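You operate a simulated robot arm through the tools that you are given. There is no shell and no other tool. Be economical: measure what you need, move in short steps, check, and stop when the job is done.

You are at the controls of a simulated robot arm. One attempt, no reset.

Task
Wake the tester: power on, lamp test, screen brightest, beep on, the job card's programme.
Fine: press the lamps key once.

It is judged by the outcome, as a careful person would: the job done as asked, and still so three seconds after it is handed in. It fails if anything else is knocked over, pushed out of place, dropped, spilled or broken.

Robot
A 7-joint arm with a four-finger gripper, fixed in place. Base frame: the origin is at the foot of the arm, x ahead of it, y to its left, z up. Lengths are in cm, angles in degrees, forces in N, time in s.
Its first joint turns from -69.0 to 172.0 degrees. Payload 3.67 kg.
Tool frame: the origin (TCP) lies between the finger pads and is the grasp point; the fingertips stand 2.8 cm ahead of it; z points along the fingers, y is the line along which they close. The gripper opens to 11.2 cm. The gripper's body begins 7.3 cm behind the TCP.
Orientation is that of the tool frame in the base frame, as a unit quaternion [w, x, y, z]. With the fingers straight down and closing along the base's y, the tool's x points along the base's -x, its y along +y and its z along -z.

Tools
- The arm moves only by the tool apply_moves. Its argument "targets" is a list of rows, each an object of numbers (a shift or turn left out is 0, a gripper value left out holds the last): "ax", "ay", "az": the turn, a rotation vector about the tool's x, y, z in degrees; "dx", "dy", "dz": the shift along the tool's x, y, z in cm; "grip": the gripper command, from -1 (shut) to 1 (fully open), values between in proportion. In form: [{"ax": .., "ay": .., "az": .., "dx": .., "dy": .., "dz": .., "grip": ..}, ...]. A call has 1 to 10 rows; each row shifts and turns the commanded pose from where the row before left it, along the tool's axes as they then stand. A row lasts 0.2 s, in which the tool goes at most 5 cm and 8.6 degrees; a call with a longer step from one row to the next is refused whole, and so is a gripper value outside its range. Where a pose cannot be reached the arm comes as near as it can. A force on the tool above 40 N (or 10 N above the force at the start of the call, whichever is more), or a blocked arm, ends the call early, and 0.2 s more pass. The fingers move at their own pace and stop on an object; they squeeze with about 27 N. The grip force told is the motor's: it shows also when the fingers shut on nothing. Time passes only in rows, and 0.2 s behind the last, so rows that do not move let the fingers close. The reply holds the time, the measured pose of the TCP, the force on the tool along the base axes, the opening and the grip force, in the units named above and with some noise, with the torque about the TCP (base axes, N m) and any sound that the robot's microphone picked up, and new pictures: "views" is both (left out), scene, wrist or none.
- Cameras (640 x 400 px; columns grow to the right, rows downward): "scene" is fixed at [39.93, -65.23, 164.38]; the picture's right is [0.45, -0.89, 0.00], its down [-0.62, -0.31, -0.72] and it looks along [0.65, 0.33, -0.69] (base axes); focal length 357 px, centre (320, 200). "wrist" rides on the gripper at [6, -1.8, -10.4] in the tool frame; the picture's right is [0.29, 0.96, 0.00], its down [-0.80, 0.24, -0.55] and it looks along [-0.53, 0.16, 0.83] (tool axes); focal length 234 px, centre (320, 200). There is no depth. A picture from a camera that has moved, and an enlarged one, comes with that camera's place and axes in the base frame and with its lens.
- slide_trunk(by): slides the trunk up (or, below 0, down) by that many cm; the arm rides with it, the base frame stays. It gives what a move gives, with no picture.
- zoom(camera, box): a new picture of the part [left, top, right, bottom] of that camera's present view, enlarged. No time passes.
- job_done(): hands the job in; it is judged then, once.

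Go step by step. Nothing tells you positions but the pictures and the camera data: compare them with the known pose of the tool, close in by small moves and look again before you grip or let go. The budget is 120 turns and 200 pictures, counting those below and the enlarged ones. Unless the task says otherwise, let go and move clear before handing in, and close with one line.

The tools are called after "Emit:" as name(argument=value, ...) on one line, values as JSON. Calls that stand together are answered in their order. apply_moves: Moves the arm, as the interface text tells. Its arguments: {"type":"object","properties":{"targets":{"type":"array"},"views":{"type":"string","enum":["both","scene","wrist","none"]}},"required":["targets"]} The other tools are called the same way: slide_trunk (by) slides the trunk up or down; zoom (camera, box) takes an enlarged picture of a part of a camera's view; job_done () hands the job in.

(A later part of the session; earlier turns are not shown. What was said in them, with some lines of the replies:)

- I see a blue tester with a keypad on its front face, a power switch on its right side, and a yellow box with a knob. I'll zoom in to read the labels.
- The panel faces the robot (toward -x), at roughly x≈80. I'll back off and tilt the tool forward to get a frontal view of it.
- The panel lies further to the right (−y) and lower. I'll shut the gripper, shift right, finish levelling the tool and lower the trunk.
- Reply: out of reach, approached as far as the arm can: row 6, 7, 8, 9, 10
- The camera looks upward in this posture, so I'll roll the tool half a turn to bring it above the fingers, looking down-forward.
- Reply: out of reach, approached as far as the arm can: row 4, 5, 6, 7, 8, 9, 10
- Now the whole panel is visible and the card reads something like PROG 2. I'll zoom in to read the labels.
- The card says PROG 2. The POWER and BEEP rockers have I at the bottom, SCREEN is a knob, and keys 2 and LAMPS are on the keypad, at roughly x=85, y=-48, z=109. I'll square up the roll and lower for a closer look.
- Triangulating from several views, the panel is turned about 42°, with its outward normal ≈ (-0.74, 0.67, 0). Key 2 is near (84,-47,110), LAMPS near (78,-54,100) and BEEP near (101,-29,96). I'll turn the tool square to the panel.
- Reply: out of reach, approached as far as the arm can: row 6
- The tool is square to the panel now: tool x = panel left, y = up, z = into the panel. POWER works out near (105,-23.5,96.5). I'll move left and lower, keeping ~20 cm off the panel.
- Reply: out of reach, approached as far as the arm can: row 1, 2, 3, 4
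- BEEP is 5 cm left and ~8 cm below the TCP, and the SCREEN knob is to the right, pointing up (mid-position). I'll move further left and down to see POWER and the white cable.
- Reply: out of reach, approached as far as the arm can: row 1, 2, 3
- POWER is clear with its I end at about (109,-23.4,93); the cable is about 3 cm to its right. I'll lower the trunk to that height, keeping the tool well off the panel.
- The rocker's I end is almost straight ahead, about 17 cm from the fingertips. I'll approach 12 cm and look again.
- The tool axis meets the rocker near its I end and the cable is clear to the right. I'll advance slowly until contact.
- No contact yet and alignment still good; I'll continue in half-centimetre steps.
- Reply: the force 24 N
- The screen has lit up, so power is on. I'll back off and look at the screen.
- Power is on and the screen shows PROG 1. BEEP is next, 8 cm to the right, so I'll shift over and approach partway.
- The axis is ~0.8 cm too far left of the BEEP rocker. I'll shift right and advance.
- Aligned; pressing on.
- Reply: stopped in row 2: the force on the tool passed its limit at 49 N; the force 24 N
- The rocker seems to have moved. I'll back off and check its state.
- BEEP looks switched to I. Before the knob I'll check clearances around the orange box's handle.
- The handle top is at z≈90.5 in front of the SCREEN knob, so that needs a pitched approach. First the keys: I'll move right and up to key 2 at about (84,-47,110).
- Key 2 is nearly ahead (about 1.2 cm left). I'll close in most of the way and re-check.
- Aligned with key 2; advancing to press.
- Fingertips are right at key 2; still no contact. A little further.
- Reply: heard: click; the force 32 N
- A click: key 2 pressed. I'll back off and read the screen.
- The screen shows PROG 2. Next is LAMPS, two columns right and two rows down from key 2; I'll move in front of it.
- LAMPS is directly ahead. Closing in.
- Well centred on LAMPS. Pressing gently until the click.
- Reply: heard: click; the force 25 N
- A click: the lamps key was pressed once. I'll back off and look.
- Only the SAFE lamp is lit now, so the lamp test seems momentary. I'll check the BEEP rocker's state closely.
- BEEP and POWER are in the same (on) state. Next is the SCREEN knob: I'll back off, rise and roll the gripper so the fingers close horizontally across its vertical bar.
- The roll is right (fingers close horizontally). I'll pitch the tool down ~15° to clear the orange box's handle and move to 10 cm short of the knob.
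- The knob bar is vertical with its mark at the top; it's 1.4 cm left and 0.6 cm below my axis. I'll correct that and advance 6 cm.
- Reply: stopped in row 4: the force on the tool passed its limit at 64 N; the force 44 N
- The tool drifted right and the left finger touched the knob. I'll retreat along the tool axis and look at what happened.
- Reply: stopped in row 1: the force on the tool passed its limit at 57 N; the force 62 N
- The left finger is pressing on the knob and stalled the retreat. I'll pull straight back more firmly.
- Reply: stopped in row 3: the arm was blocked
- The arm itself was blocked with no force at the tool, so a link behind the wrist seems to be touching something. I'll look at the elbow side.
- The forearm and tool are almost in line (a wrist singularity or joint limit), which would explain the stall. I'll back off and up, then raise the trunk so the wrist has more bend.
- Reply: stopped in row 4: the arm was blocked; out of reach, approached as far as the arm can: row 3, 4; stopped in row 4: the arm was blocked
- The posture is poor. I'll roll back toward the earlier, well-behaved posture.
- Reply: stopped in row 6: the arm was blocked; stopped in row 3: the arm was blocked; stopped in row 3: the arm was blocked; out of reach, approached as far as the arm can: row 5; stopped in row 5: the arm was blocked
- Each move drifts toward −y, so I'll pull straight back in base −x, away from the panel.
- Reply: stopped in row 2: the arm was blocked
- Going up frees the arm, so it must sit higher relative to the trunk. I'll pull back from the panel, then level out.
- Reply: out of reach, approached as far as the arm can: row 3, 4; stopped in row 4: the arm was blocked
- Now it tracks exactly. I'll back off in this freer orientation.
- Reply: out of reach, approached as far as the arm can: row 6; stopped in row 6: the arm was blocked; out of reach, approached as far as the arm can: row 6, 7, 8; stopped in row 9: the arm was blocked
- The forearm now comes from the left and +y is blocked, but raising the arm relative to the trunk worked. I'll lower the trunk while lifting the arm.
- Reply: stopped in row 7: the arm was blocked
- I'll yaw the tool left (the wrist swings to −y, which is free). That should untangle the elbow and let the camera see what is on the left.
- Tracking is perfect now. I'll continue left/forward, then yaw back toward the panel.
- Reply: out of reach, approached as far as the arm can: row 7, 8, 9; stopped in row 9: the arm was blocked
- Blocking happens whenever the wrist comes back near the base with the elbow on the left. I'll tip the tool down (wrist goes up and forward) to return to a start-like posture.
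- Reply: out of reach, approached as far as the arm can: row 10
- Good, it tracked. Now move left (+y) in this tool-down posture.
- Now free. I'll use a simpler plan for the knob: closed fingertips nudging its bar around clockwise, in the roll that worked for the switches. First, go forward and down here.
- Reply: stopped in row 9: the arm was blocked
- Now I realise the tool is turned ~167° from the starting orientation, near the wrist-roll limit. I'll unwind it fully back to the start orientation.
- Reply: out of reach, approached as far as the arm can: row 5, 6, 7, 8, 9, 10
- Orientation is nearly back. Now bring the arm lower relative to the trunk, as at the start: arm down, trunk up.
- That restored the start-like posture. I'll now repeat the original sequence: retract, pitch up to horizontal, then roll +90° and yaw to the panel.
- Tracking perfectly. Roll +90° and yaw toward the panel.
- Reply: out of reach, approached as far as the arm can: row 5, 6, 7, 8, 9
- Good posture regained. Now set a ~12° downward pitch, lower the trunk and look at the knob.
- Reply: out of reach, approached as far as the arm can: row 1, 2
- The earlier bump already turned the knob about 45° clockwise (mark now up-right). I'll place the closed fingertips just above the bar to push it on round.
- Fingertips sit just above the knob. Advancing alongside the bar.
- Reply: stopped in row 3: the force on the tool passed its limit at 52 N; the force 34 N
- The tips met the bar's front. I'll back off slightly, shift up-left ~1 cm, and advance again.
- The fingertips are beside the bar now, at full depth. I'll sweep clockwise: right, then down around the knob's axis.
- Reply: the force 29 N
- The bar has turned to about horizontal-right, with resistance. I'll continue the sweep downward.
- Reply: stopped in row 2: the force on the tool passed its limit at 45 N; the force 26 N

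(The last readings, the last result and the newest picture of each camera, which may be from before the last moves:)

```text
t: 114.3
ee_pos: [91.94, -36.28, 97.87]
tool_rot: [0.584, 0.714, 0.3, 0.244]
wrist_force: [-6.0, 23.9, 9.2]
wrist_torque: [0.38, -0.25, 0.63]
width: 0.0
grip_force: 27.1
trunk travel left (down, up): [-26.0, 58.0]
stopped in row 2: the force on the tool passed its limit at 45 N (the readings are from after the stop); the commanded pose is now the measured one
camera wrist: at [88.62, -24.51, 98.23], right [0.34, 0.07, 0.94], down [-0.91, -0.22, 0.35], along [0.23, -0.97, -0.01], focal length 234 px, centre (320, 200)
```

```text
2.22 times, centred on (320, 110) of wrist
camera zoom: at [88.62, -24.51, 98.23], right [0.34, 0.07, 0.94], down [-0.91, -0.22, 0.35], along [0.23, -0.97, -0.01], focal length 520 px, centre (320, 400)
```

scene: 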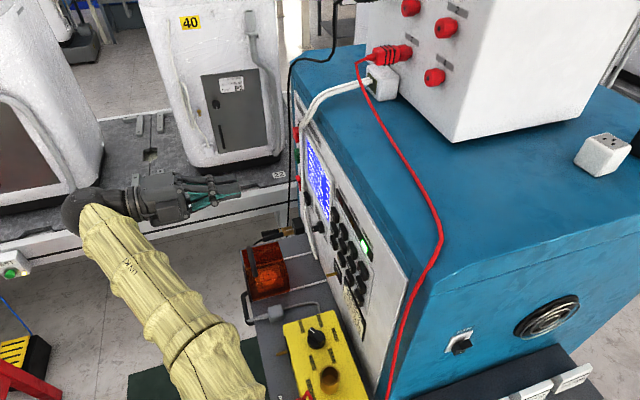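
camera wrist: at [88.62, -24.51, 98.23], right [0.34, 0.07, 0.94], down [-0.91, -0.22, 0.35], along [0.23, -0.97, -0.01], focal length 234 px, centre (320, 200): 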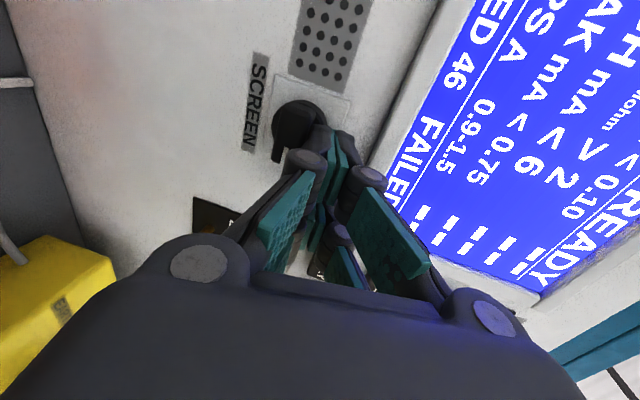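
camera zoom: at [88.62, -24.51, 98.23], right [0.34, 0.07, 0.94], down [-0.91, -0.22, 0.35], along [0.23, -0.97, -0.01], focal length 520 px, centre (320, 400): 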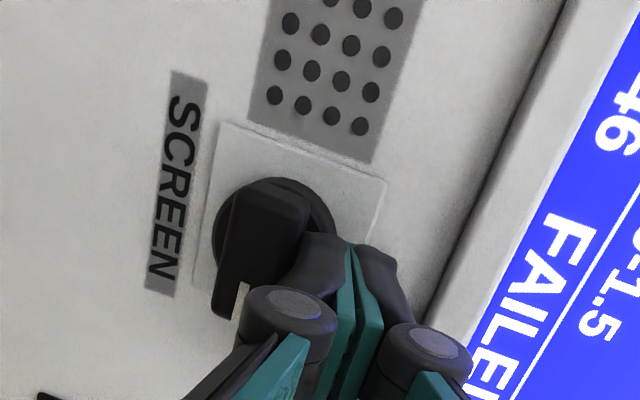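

The bar is just past horizontal and the tips are probably rubbing the knob's base disc. I'll withdraw 0.6 cm and continue pushing down.

Emit:
apply_moves(targets=[{"dz": -0.7, "dy": 0.2}, {"dy": -0.4}, {"dx": -0.1, "dy": -0.4, "dz": 0.08}, {"dx": -0.2, "dy": -0.3, "dz": 0.06}, {"dx": 0}], views="wrist")

Emit:
zoom(camera="wrist", box=[220, 20, 420, 200])

```text
t: 115.1
ee_pos: [91.56, -36.64, 97.85]
tool_rot: [0.584, 0.715, 0.294, 0.246]
wrist_force: [1.1, -1.8, 9.8]
wrist_torque: [-0.04, -0.24, -0.05]
width: 0.0
grip_force: 27.1
trunk travel left (down, up): [-26.0, 58.0]
stopped in row 4: the force on the tool passed its limit at 44 N (the readings are from after the stop); the commanded pose is now the measured one
camera wrist: at [88.23, -24.78, 98.22], right [0.33, 0.07, 0.94], down [-0.92, -0.22, 0.34], along [0.23, -0.97, -0.01], focal length 234 px, centre (320, 200)
```

wrist: 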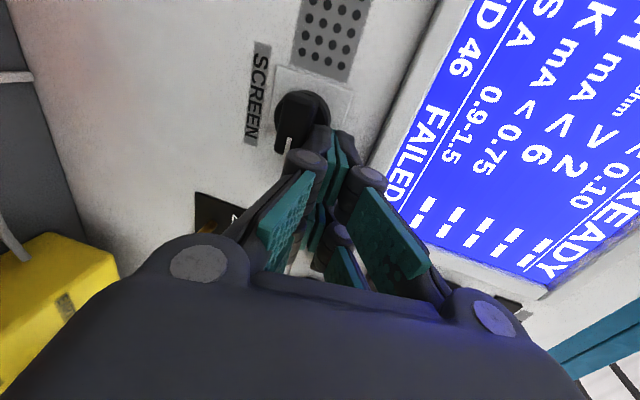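

```text
2.22 times, centred on (320, 110) of wrist
camera zoom: at [88.23, -24.78, 98.22], right [0.33, 0.07, 0.94], down [-0.92, -0.22, 0.34], along [0.23, -0.97, -0.01], focal length 520 px, centre (320, 400)
```

zoom: 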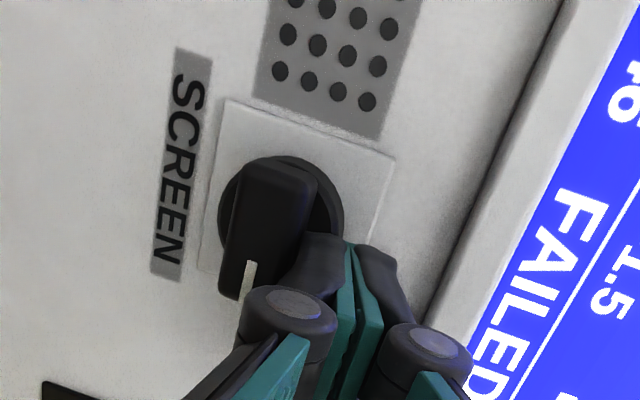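

The bar sits at exactly 90°; it may be the end stop, or the tips may be catching the disc. I'll retract a little more and push down again to tell which.

Emit:
apply_moves(targets=[{"dy": 0.4}, {"dz": -0.6}, {"dx": -0.3, "dy": -0.4}, {"dy": -0.4, "dz": 0.08}, {"dy": -0.3, "dz": 0.06}, {"dy": -0.3}, {"dy": 0}], views="wrist")

Emit:
zoom(camera="wrist", box=[220, 20, 420, 200])

```text
t: 116.5
ee_pos: [90.63, -37.0, 97.46]
tool_rot: [0.586, 0.716, 0.289, 0.247]
wrist_force: [-18.1, -13.2, 13.2]
wrist_torque: [-0.14, -0.14, -0.34]
width: 0.02
grip_force: 26.7
trunk travel left (down, up): [-26.0, 58.0]
stopped in row 7: the force on the tool passed its limit at 43 N (the readings are from after the stop); the commanded pose is now the measured one
camera wrist: at [87.42, -25.18, 97.86], right [0.33, 0.06, 0.94], down [-0.92, -0.21, 0.33], along [0.22, -0.98, -0.01], focal length 234 px, centre (320, 200)
```

wrist: 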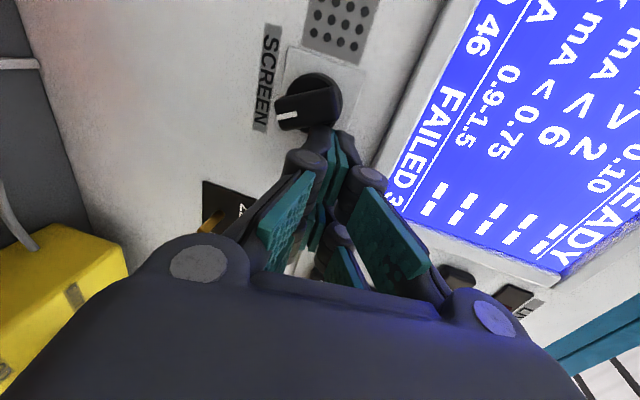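

```text
2.22 times, centred on (320, 110) of wrist
camera zoom: at [87.42, -25.18, 97.86], right [0.33, 0.06, 0.94], down [-0.92, -0.21, 0.33], along [0.22, -0.98, -0.01], focal length 520 px, centre (320, 400)
```

zoom: 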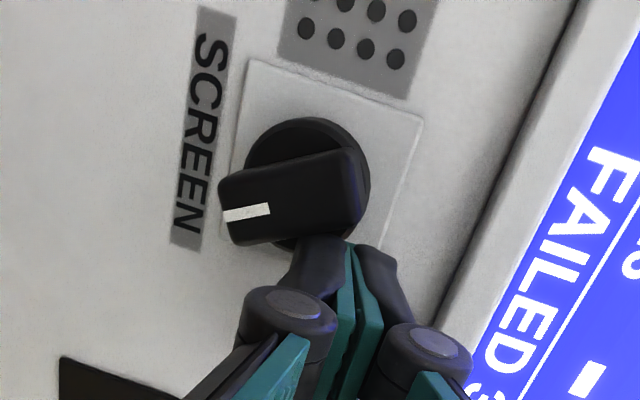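

It swung round to about 150° clockwise. I'll check for the end stop by pushing its lower end a little further (finger lower, then left).

Emit:
apply_moves(targets=[{"dx": -0.5, "dz": 0.1}, {"dy": -0.6, "dz": 0.1}, {"dy": -0.5, "dz": 0.1}, {"dx": 0.4}, {"dx": 0.3}, {"dx": 0.3}, {"dx": 0.3}, {"dx": 0.3}, {"dx": 0}], views="wrist")

Emit:
zoom(camera="wrist", box=[220, 20, 420, 200])

```text
t: 117.6
ee_pos: [90.73, -37.21, 95.92]
tool_rot: [0.586, 0.717, 0.292, 0.242]
wrist_force: [-42.7, 0.7, -4.8]
wrist_torque: [-0.12, 0.33, 0.33]
width: 0.61
grip_force: 35.9
trunk travel left (down, up): [-26.0, 58.0]
stopped in row 5: the force on the tool passed its limit at 46 N (the readings are from after the stop); the commanded pose is now the measured one
camera wrist: at [87.45, -25.42, 96.37], right [0.34, 0.06, 0.94], down [-0.92, -0.21, 0.34], along [0.22, -0.98, -0.01], focal length 234 px, centre (320, 200)
```

wrist: 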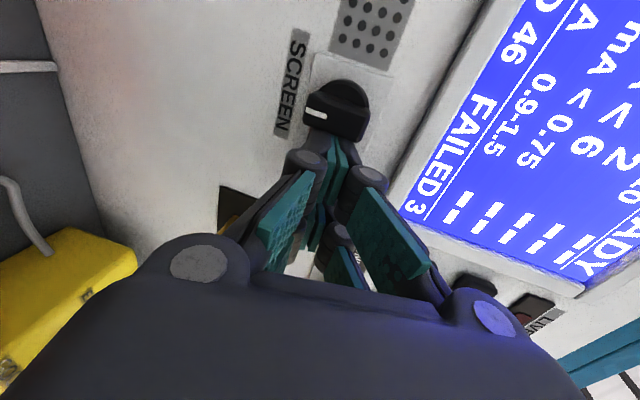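

```text
2.22 times, centred on (320, 110) of wrist
camera zoom: at [87.45, -25.42, 96.37], right [0.34, 0.06, 0.94], down [-0.92, -0.21, 0.34], along [0.22, -0.98, -0.01], focal length 520 px, centre (320, 400)
```

zoom: 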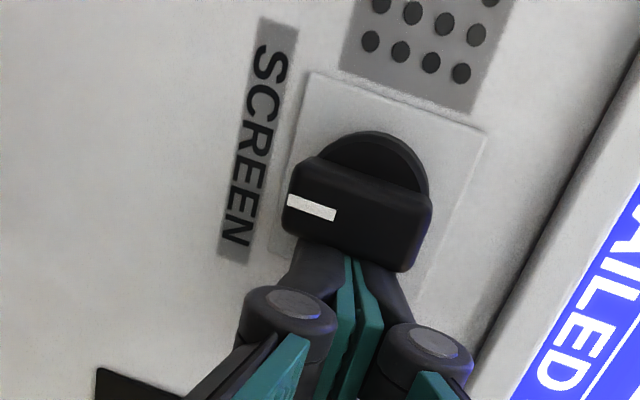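

The mark now points roughly straight down. I'll back off and inspect the knob and the screen brightness.

Emit:
apply_moves(targets=[{"dx": -0.8, "dz": -1}, {"dz": -2}, {"dz": -3}, {"dz": -3, "dy": 1.5}, {"dz": -1, "dy": 1.5}], views="wrist")

Emit:
zoom(camera="wrist", box=[240, 0, 440, 160])

Emit:
zoom(camera="scene", box=[285, 120, 365, 250])

```text
t: 118.8
ee_pos: [83.92, -31.28, 100.81]
tool_rot: [0.586, 0.717, 0.292, 0.241]
wrist_force: [-1.2, 0.8, -0.2]
wrist_torque: [-0.01, 0.03, 0.04]
width: 0.0
grip_force: 36.0
trunk travel left (down, up): [-26.0, 58.0]
camera wrist: at [80.7, -19.43, 101.15], right [0.34, 0.06, 0.94], down [-0.92, -0.21, 0.34], along [0.22, -0.98, -0.01], focal length 234 px, centre (320, 200)
```

wrist: 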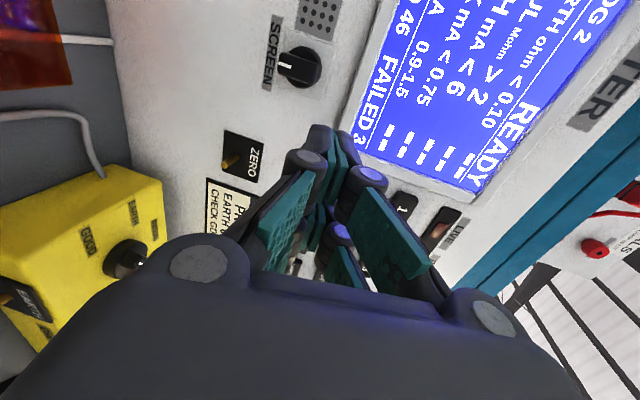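

```text
2.50 times, centred on (340, 80) of wrist
camera zoom: at [80.7, -19.43, 101.15], right [0.34, 0.06, 0.94], down [-0.92, -0.21, 0.34], along [0.22, -0.98, -0.01], focal length 585 px, centre (270, 500)
```

zoom: 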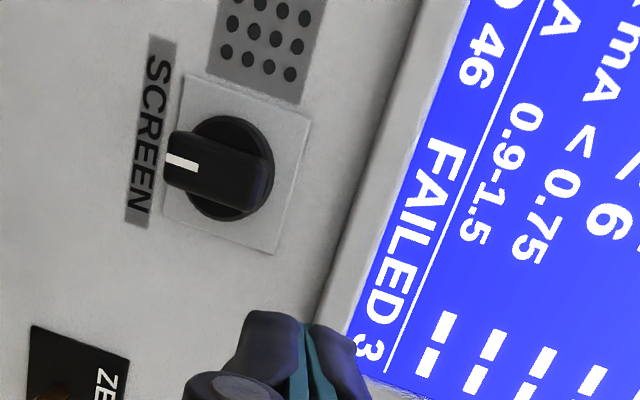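

```text
3.08 times, centred on (325, 185) of scene
camera zoom: at [39.93, -65.23, 164.38], right [0.45, -0.89, 0.0], down [-0.62, -0.31, -0.72], along [0.65, 0.33, -0.69], focal length 1098 px, centre (305, 246)
```

zoom: 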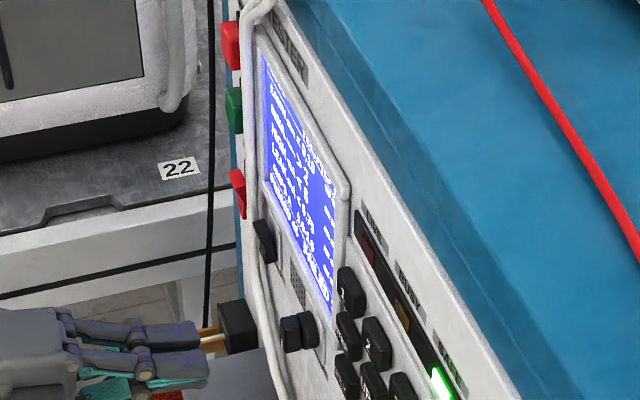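

The screen is visibly brighter than before, and the knob now points straight down. I'll press its lower end once more toward the left to confirm it is against its end stop.

Emit:
apply_moves(targets=[{"dx": 1.5, "dy": -2}, {"dy": -2.1}, {"dz": 3}, {"dz": 3}, {"dz": 2}, {"dz": 1.3}, {"dz": 0}], views="wrist")

Emit:
zoom(camera="wrist", box=[220, 20, 420, 200])

```text
t: 120.2
ee_pos: [90.27, -35.51, 94.89]
tool_rot: [0.585, 0.715, 0.296, 0.243]
wrist_force: [-25.0, 16.5, -0.6]
wrist_torque: [0.0, -0.05, 0.42]
width: 0.0
grip_force: 36.2
trunk travel left (down, up): [-26.0, 58.0]
stopped in row 7: the force on the tool passed its limit at 52 N (the readings are from after the stop); the commanded pose is now the measured one
camera wrist: at [87.03, -23.63, 95.26], right [0.34, 0.07, 0.94], down [-0.91, -0.21, 0.34], along [0.22, -0.97, -0.01], focal length 234 px, centre (320, 200)
```

wrist: 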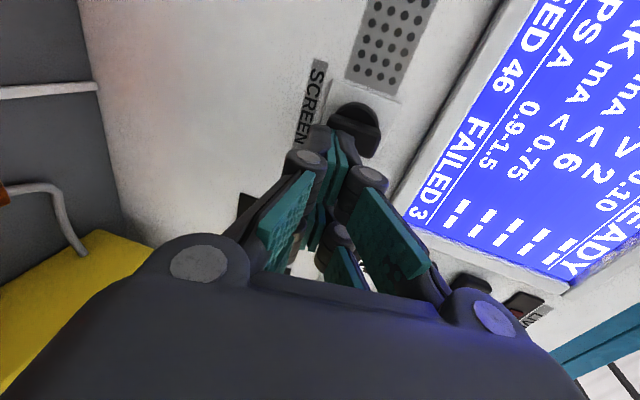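

```text
2.22 times, centred on (320, 110) of wrist
camera zoom: at [87.03, -23.63, 95.26], right [0.34, 0.07, 0.94], down [-0.91, -0.21, 0.34], along [0.22, -0.97, -0.01], focal length 520 px, centre (320, 400)
```

zoom: 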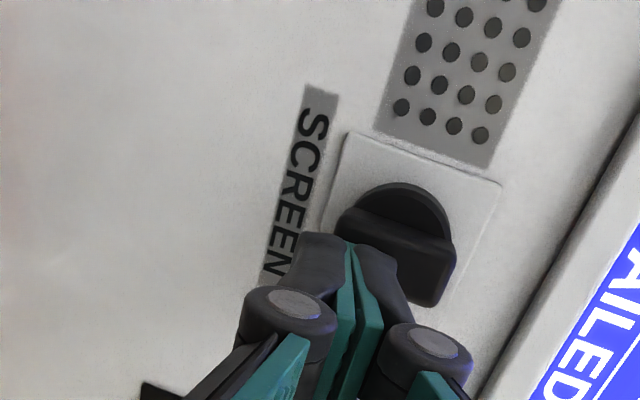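

The tips are on the front of the bar's end. I'll back off, shift right 1.3 cm, re-engage and then push left.

Emit:
apply_moves(targets=[{"dz": -1}, {"dx": -1.3}, {"dz": 1}, {"dz": 0.9}, {"dz": 0}], views="wrist")

Emit:
zoom(camera="wrist", box=[220, 20, 420, 200])

```text
t: 121.5
ee_pos: [90.14, -37.14, 94.65]
tool_rot: [0.585, 0.716, 0.294, 0.242]
wrist_force: [0.6, -0.1, 0.4]
wrist_torque: [0.04, 0.0, -0.03]
width: 0.01
grip_force: 35.5
trunk travel left (down, up): [-26.0, 58.0]
camera wrist: at [86.83, -25.3, 95.05], right [0.34, 0.07, 0.94], down [-0.92, -0.21, 0.34], along [0.22, -0.98, -0.01], focal length 234 px, centre (320, 200)
```

wrist: 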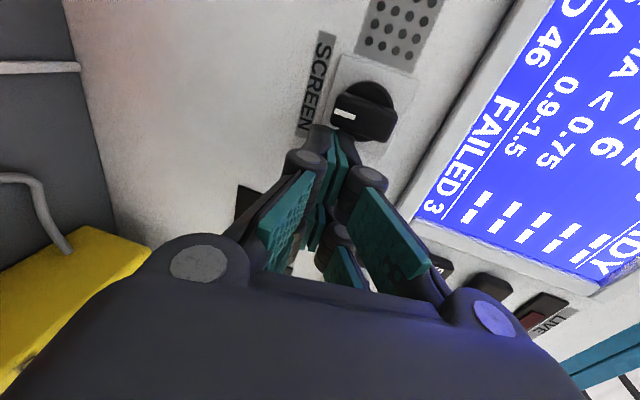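

```text
2.22 times, centred on (320, 110) of wrist
camera zoom: at [86.83, -25.3, 95.05], right [0.34, 0.07, 0.94], down [-0.92, -0.21, 0.34], along [0.22, -0.98, -0.01], focal length 520 px, centre (320, 400)
```

zoom: 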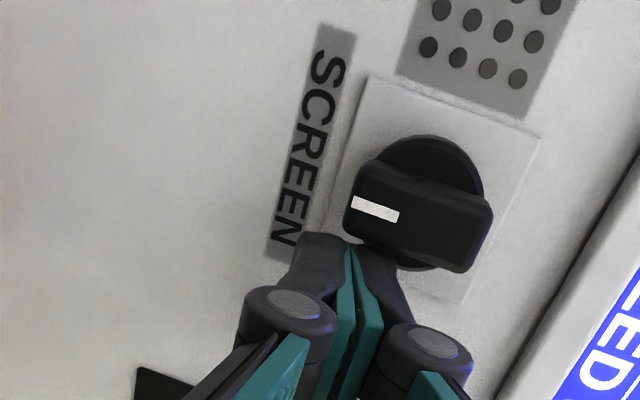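

Now beside the bar's lower end. Pushing left gently.

Emit:
apply_moves(targets=[{"dz": 0.2, "dx": 0.3}, {"dx": 0.3}, {"dx": 0.3}, {"dx": 0.3}, {"dx": 0.3}, {"dx": 0}], views="wrist")

Emit:
zoom(camera="wrist", box=[220, 20, 420, 200])

```text
t: 122.3
ee_pos: [90.53, -37.23, 94.76]
tool_rot: [0.586, 0.717, 0.291, 0.24]
wrist_force: [-42.4, -13.7, -8.2]
wrist_torque: [-0.22, 0.08, 0.0]
width: 0.62
grip_force: 35.4
trunk travel left (down, up): [-26.0, 58.0]
stopped in row 4: the force on the tool passed its limit at 45 N (the readings are from after the stop); the commanded pose is now the measured one
camera wrist: at [87.48, -25.38, 95.1], right [0.34, 0.06, 0.94], down [-0.92, -0.2, 0.34], along [0.21, -0.98, -0.01], focal length 234 px, centre (320, 200)
```

wrist: 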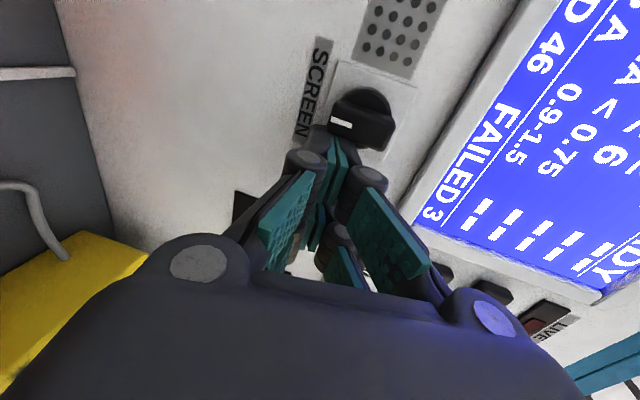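

```text
2.22 times, centred on (320, 110) of wrist
camera zoom: at [87.48, -25.38, 95.1], right [0.34, 0.06, 0.94], down [-0.92, -0.2, 0.34], along [0.21, -0.98, -0.01], focal length 520 px, centre (320, 400)
```

zoom: 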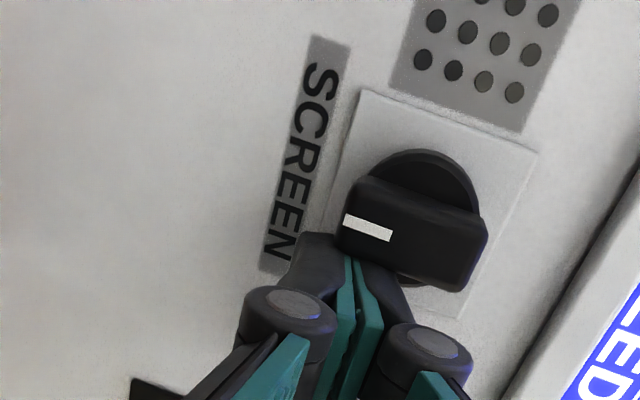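

The knob doesn't move any further under ~40 N, so it's at its clockwise end stop. I'll back away and take a final look at everything.

Emit:
apply_moves(targets=[{"dx": -0.6}, {"dz": -2}, {"dz": -3}, {"dz": -4, "dy": 1.5}, {"dz": -4, "dy": 2}, {"dz": -2, "dy": 2}], views="both")

Emit:
zoom(camera="wrist", box=[220, 0, 480, 160])

Emit:
zoom(camera="scene", box=[280, 110, 370, 250])

```text
t: 123.7
ee_pos: [81.14, -27.89, 102.71]
tool_rot: [0.585, 0.717, 0.294, 0.239]
wrist_force: [0.2, 0.7, -1.0]
wrist_torque: [-0.01, -0.05, -0.02]
width: 0.02
grip_force: 36.2
trunk travel left (down, up): [-26.0, 58.0]
camera wrist: at [77.89, -16.07, 103.08], right [0.34, 0.06, 0.94], down [-0.91, -0.21, 0.35], along [0.22, -0.98, -0.01], focal length 234 px, centre (320, 200)
```

scene: 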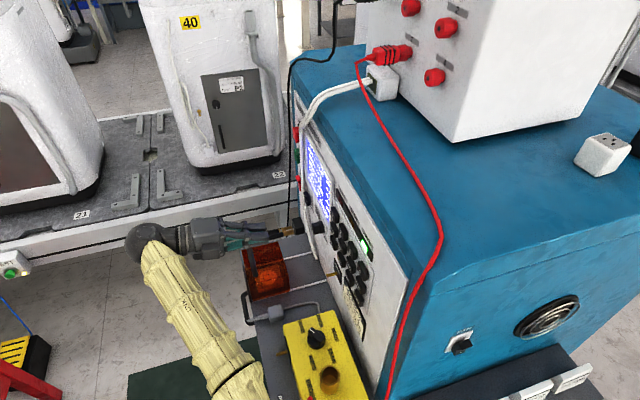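
wrist: 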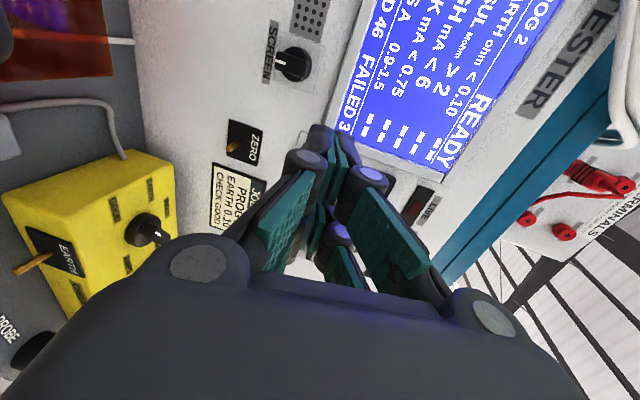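

```text
2.46 times, centred on (350, 80) of wrist
camera zoom: at [77.89, -16.07, 103.08], right [0.34, 0.06, 0.94], down [-0.91, -0.21, 0.35], along [0.22, -0.98, -0.01], focal length 576 px, centre (246, 495)
```

zoom: 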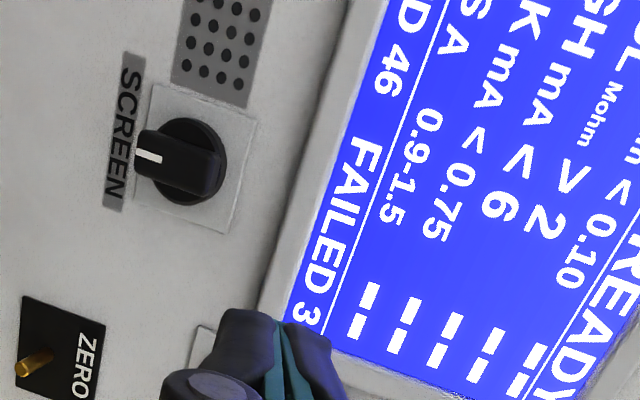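

```text
2.86 times, centred on (325, 180) of scene
camera zoom: at [39.93, -65.23, 164.38], right [0.45, -0.89, 0.0], down [-0.62, -0.31, -0.72], along [0.65, 0.33, -0.69], focal length 1019 px, centre (306, 257)
```

zoom: 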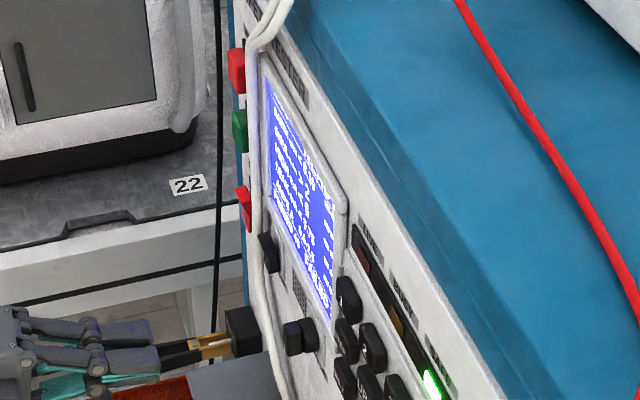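

The screen is at its brightest and shows PROG 2. POWER and BEEP are both on I, the lamps key has been pressed once, nothing else looks disturbed, and the arm is clear. I'm handing in.

Emit:
job_done()

```text
The job is handed in.
```

The tester is awake: power on, beep on, programme 2 showing as on the job card, and the screen knob turned to its clockwise stop. I pressed the lamps key once and heard it click, but saw no lamps light because I wasn't taking pictures at that moment.
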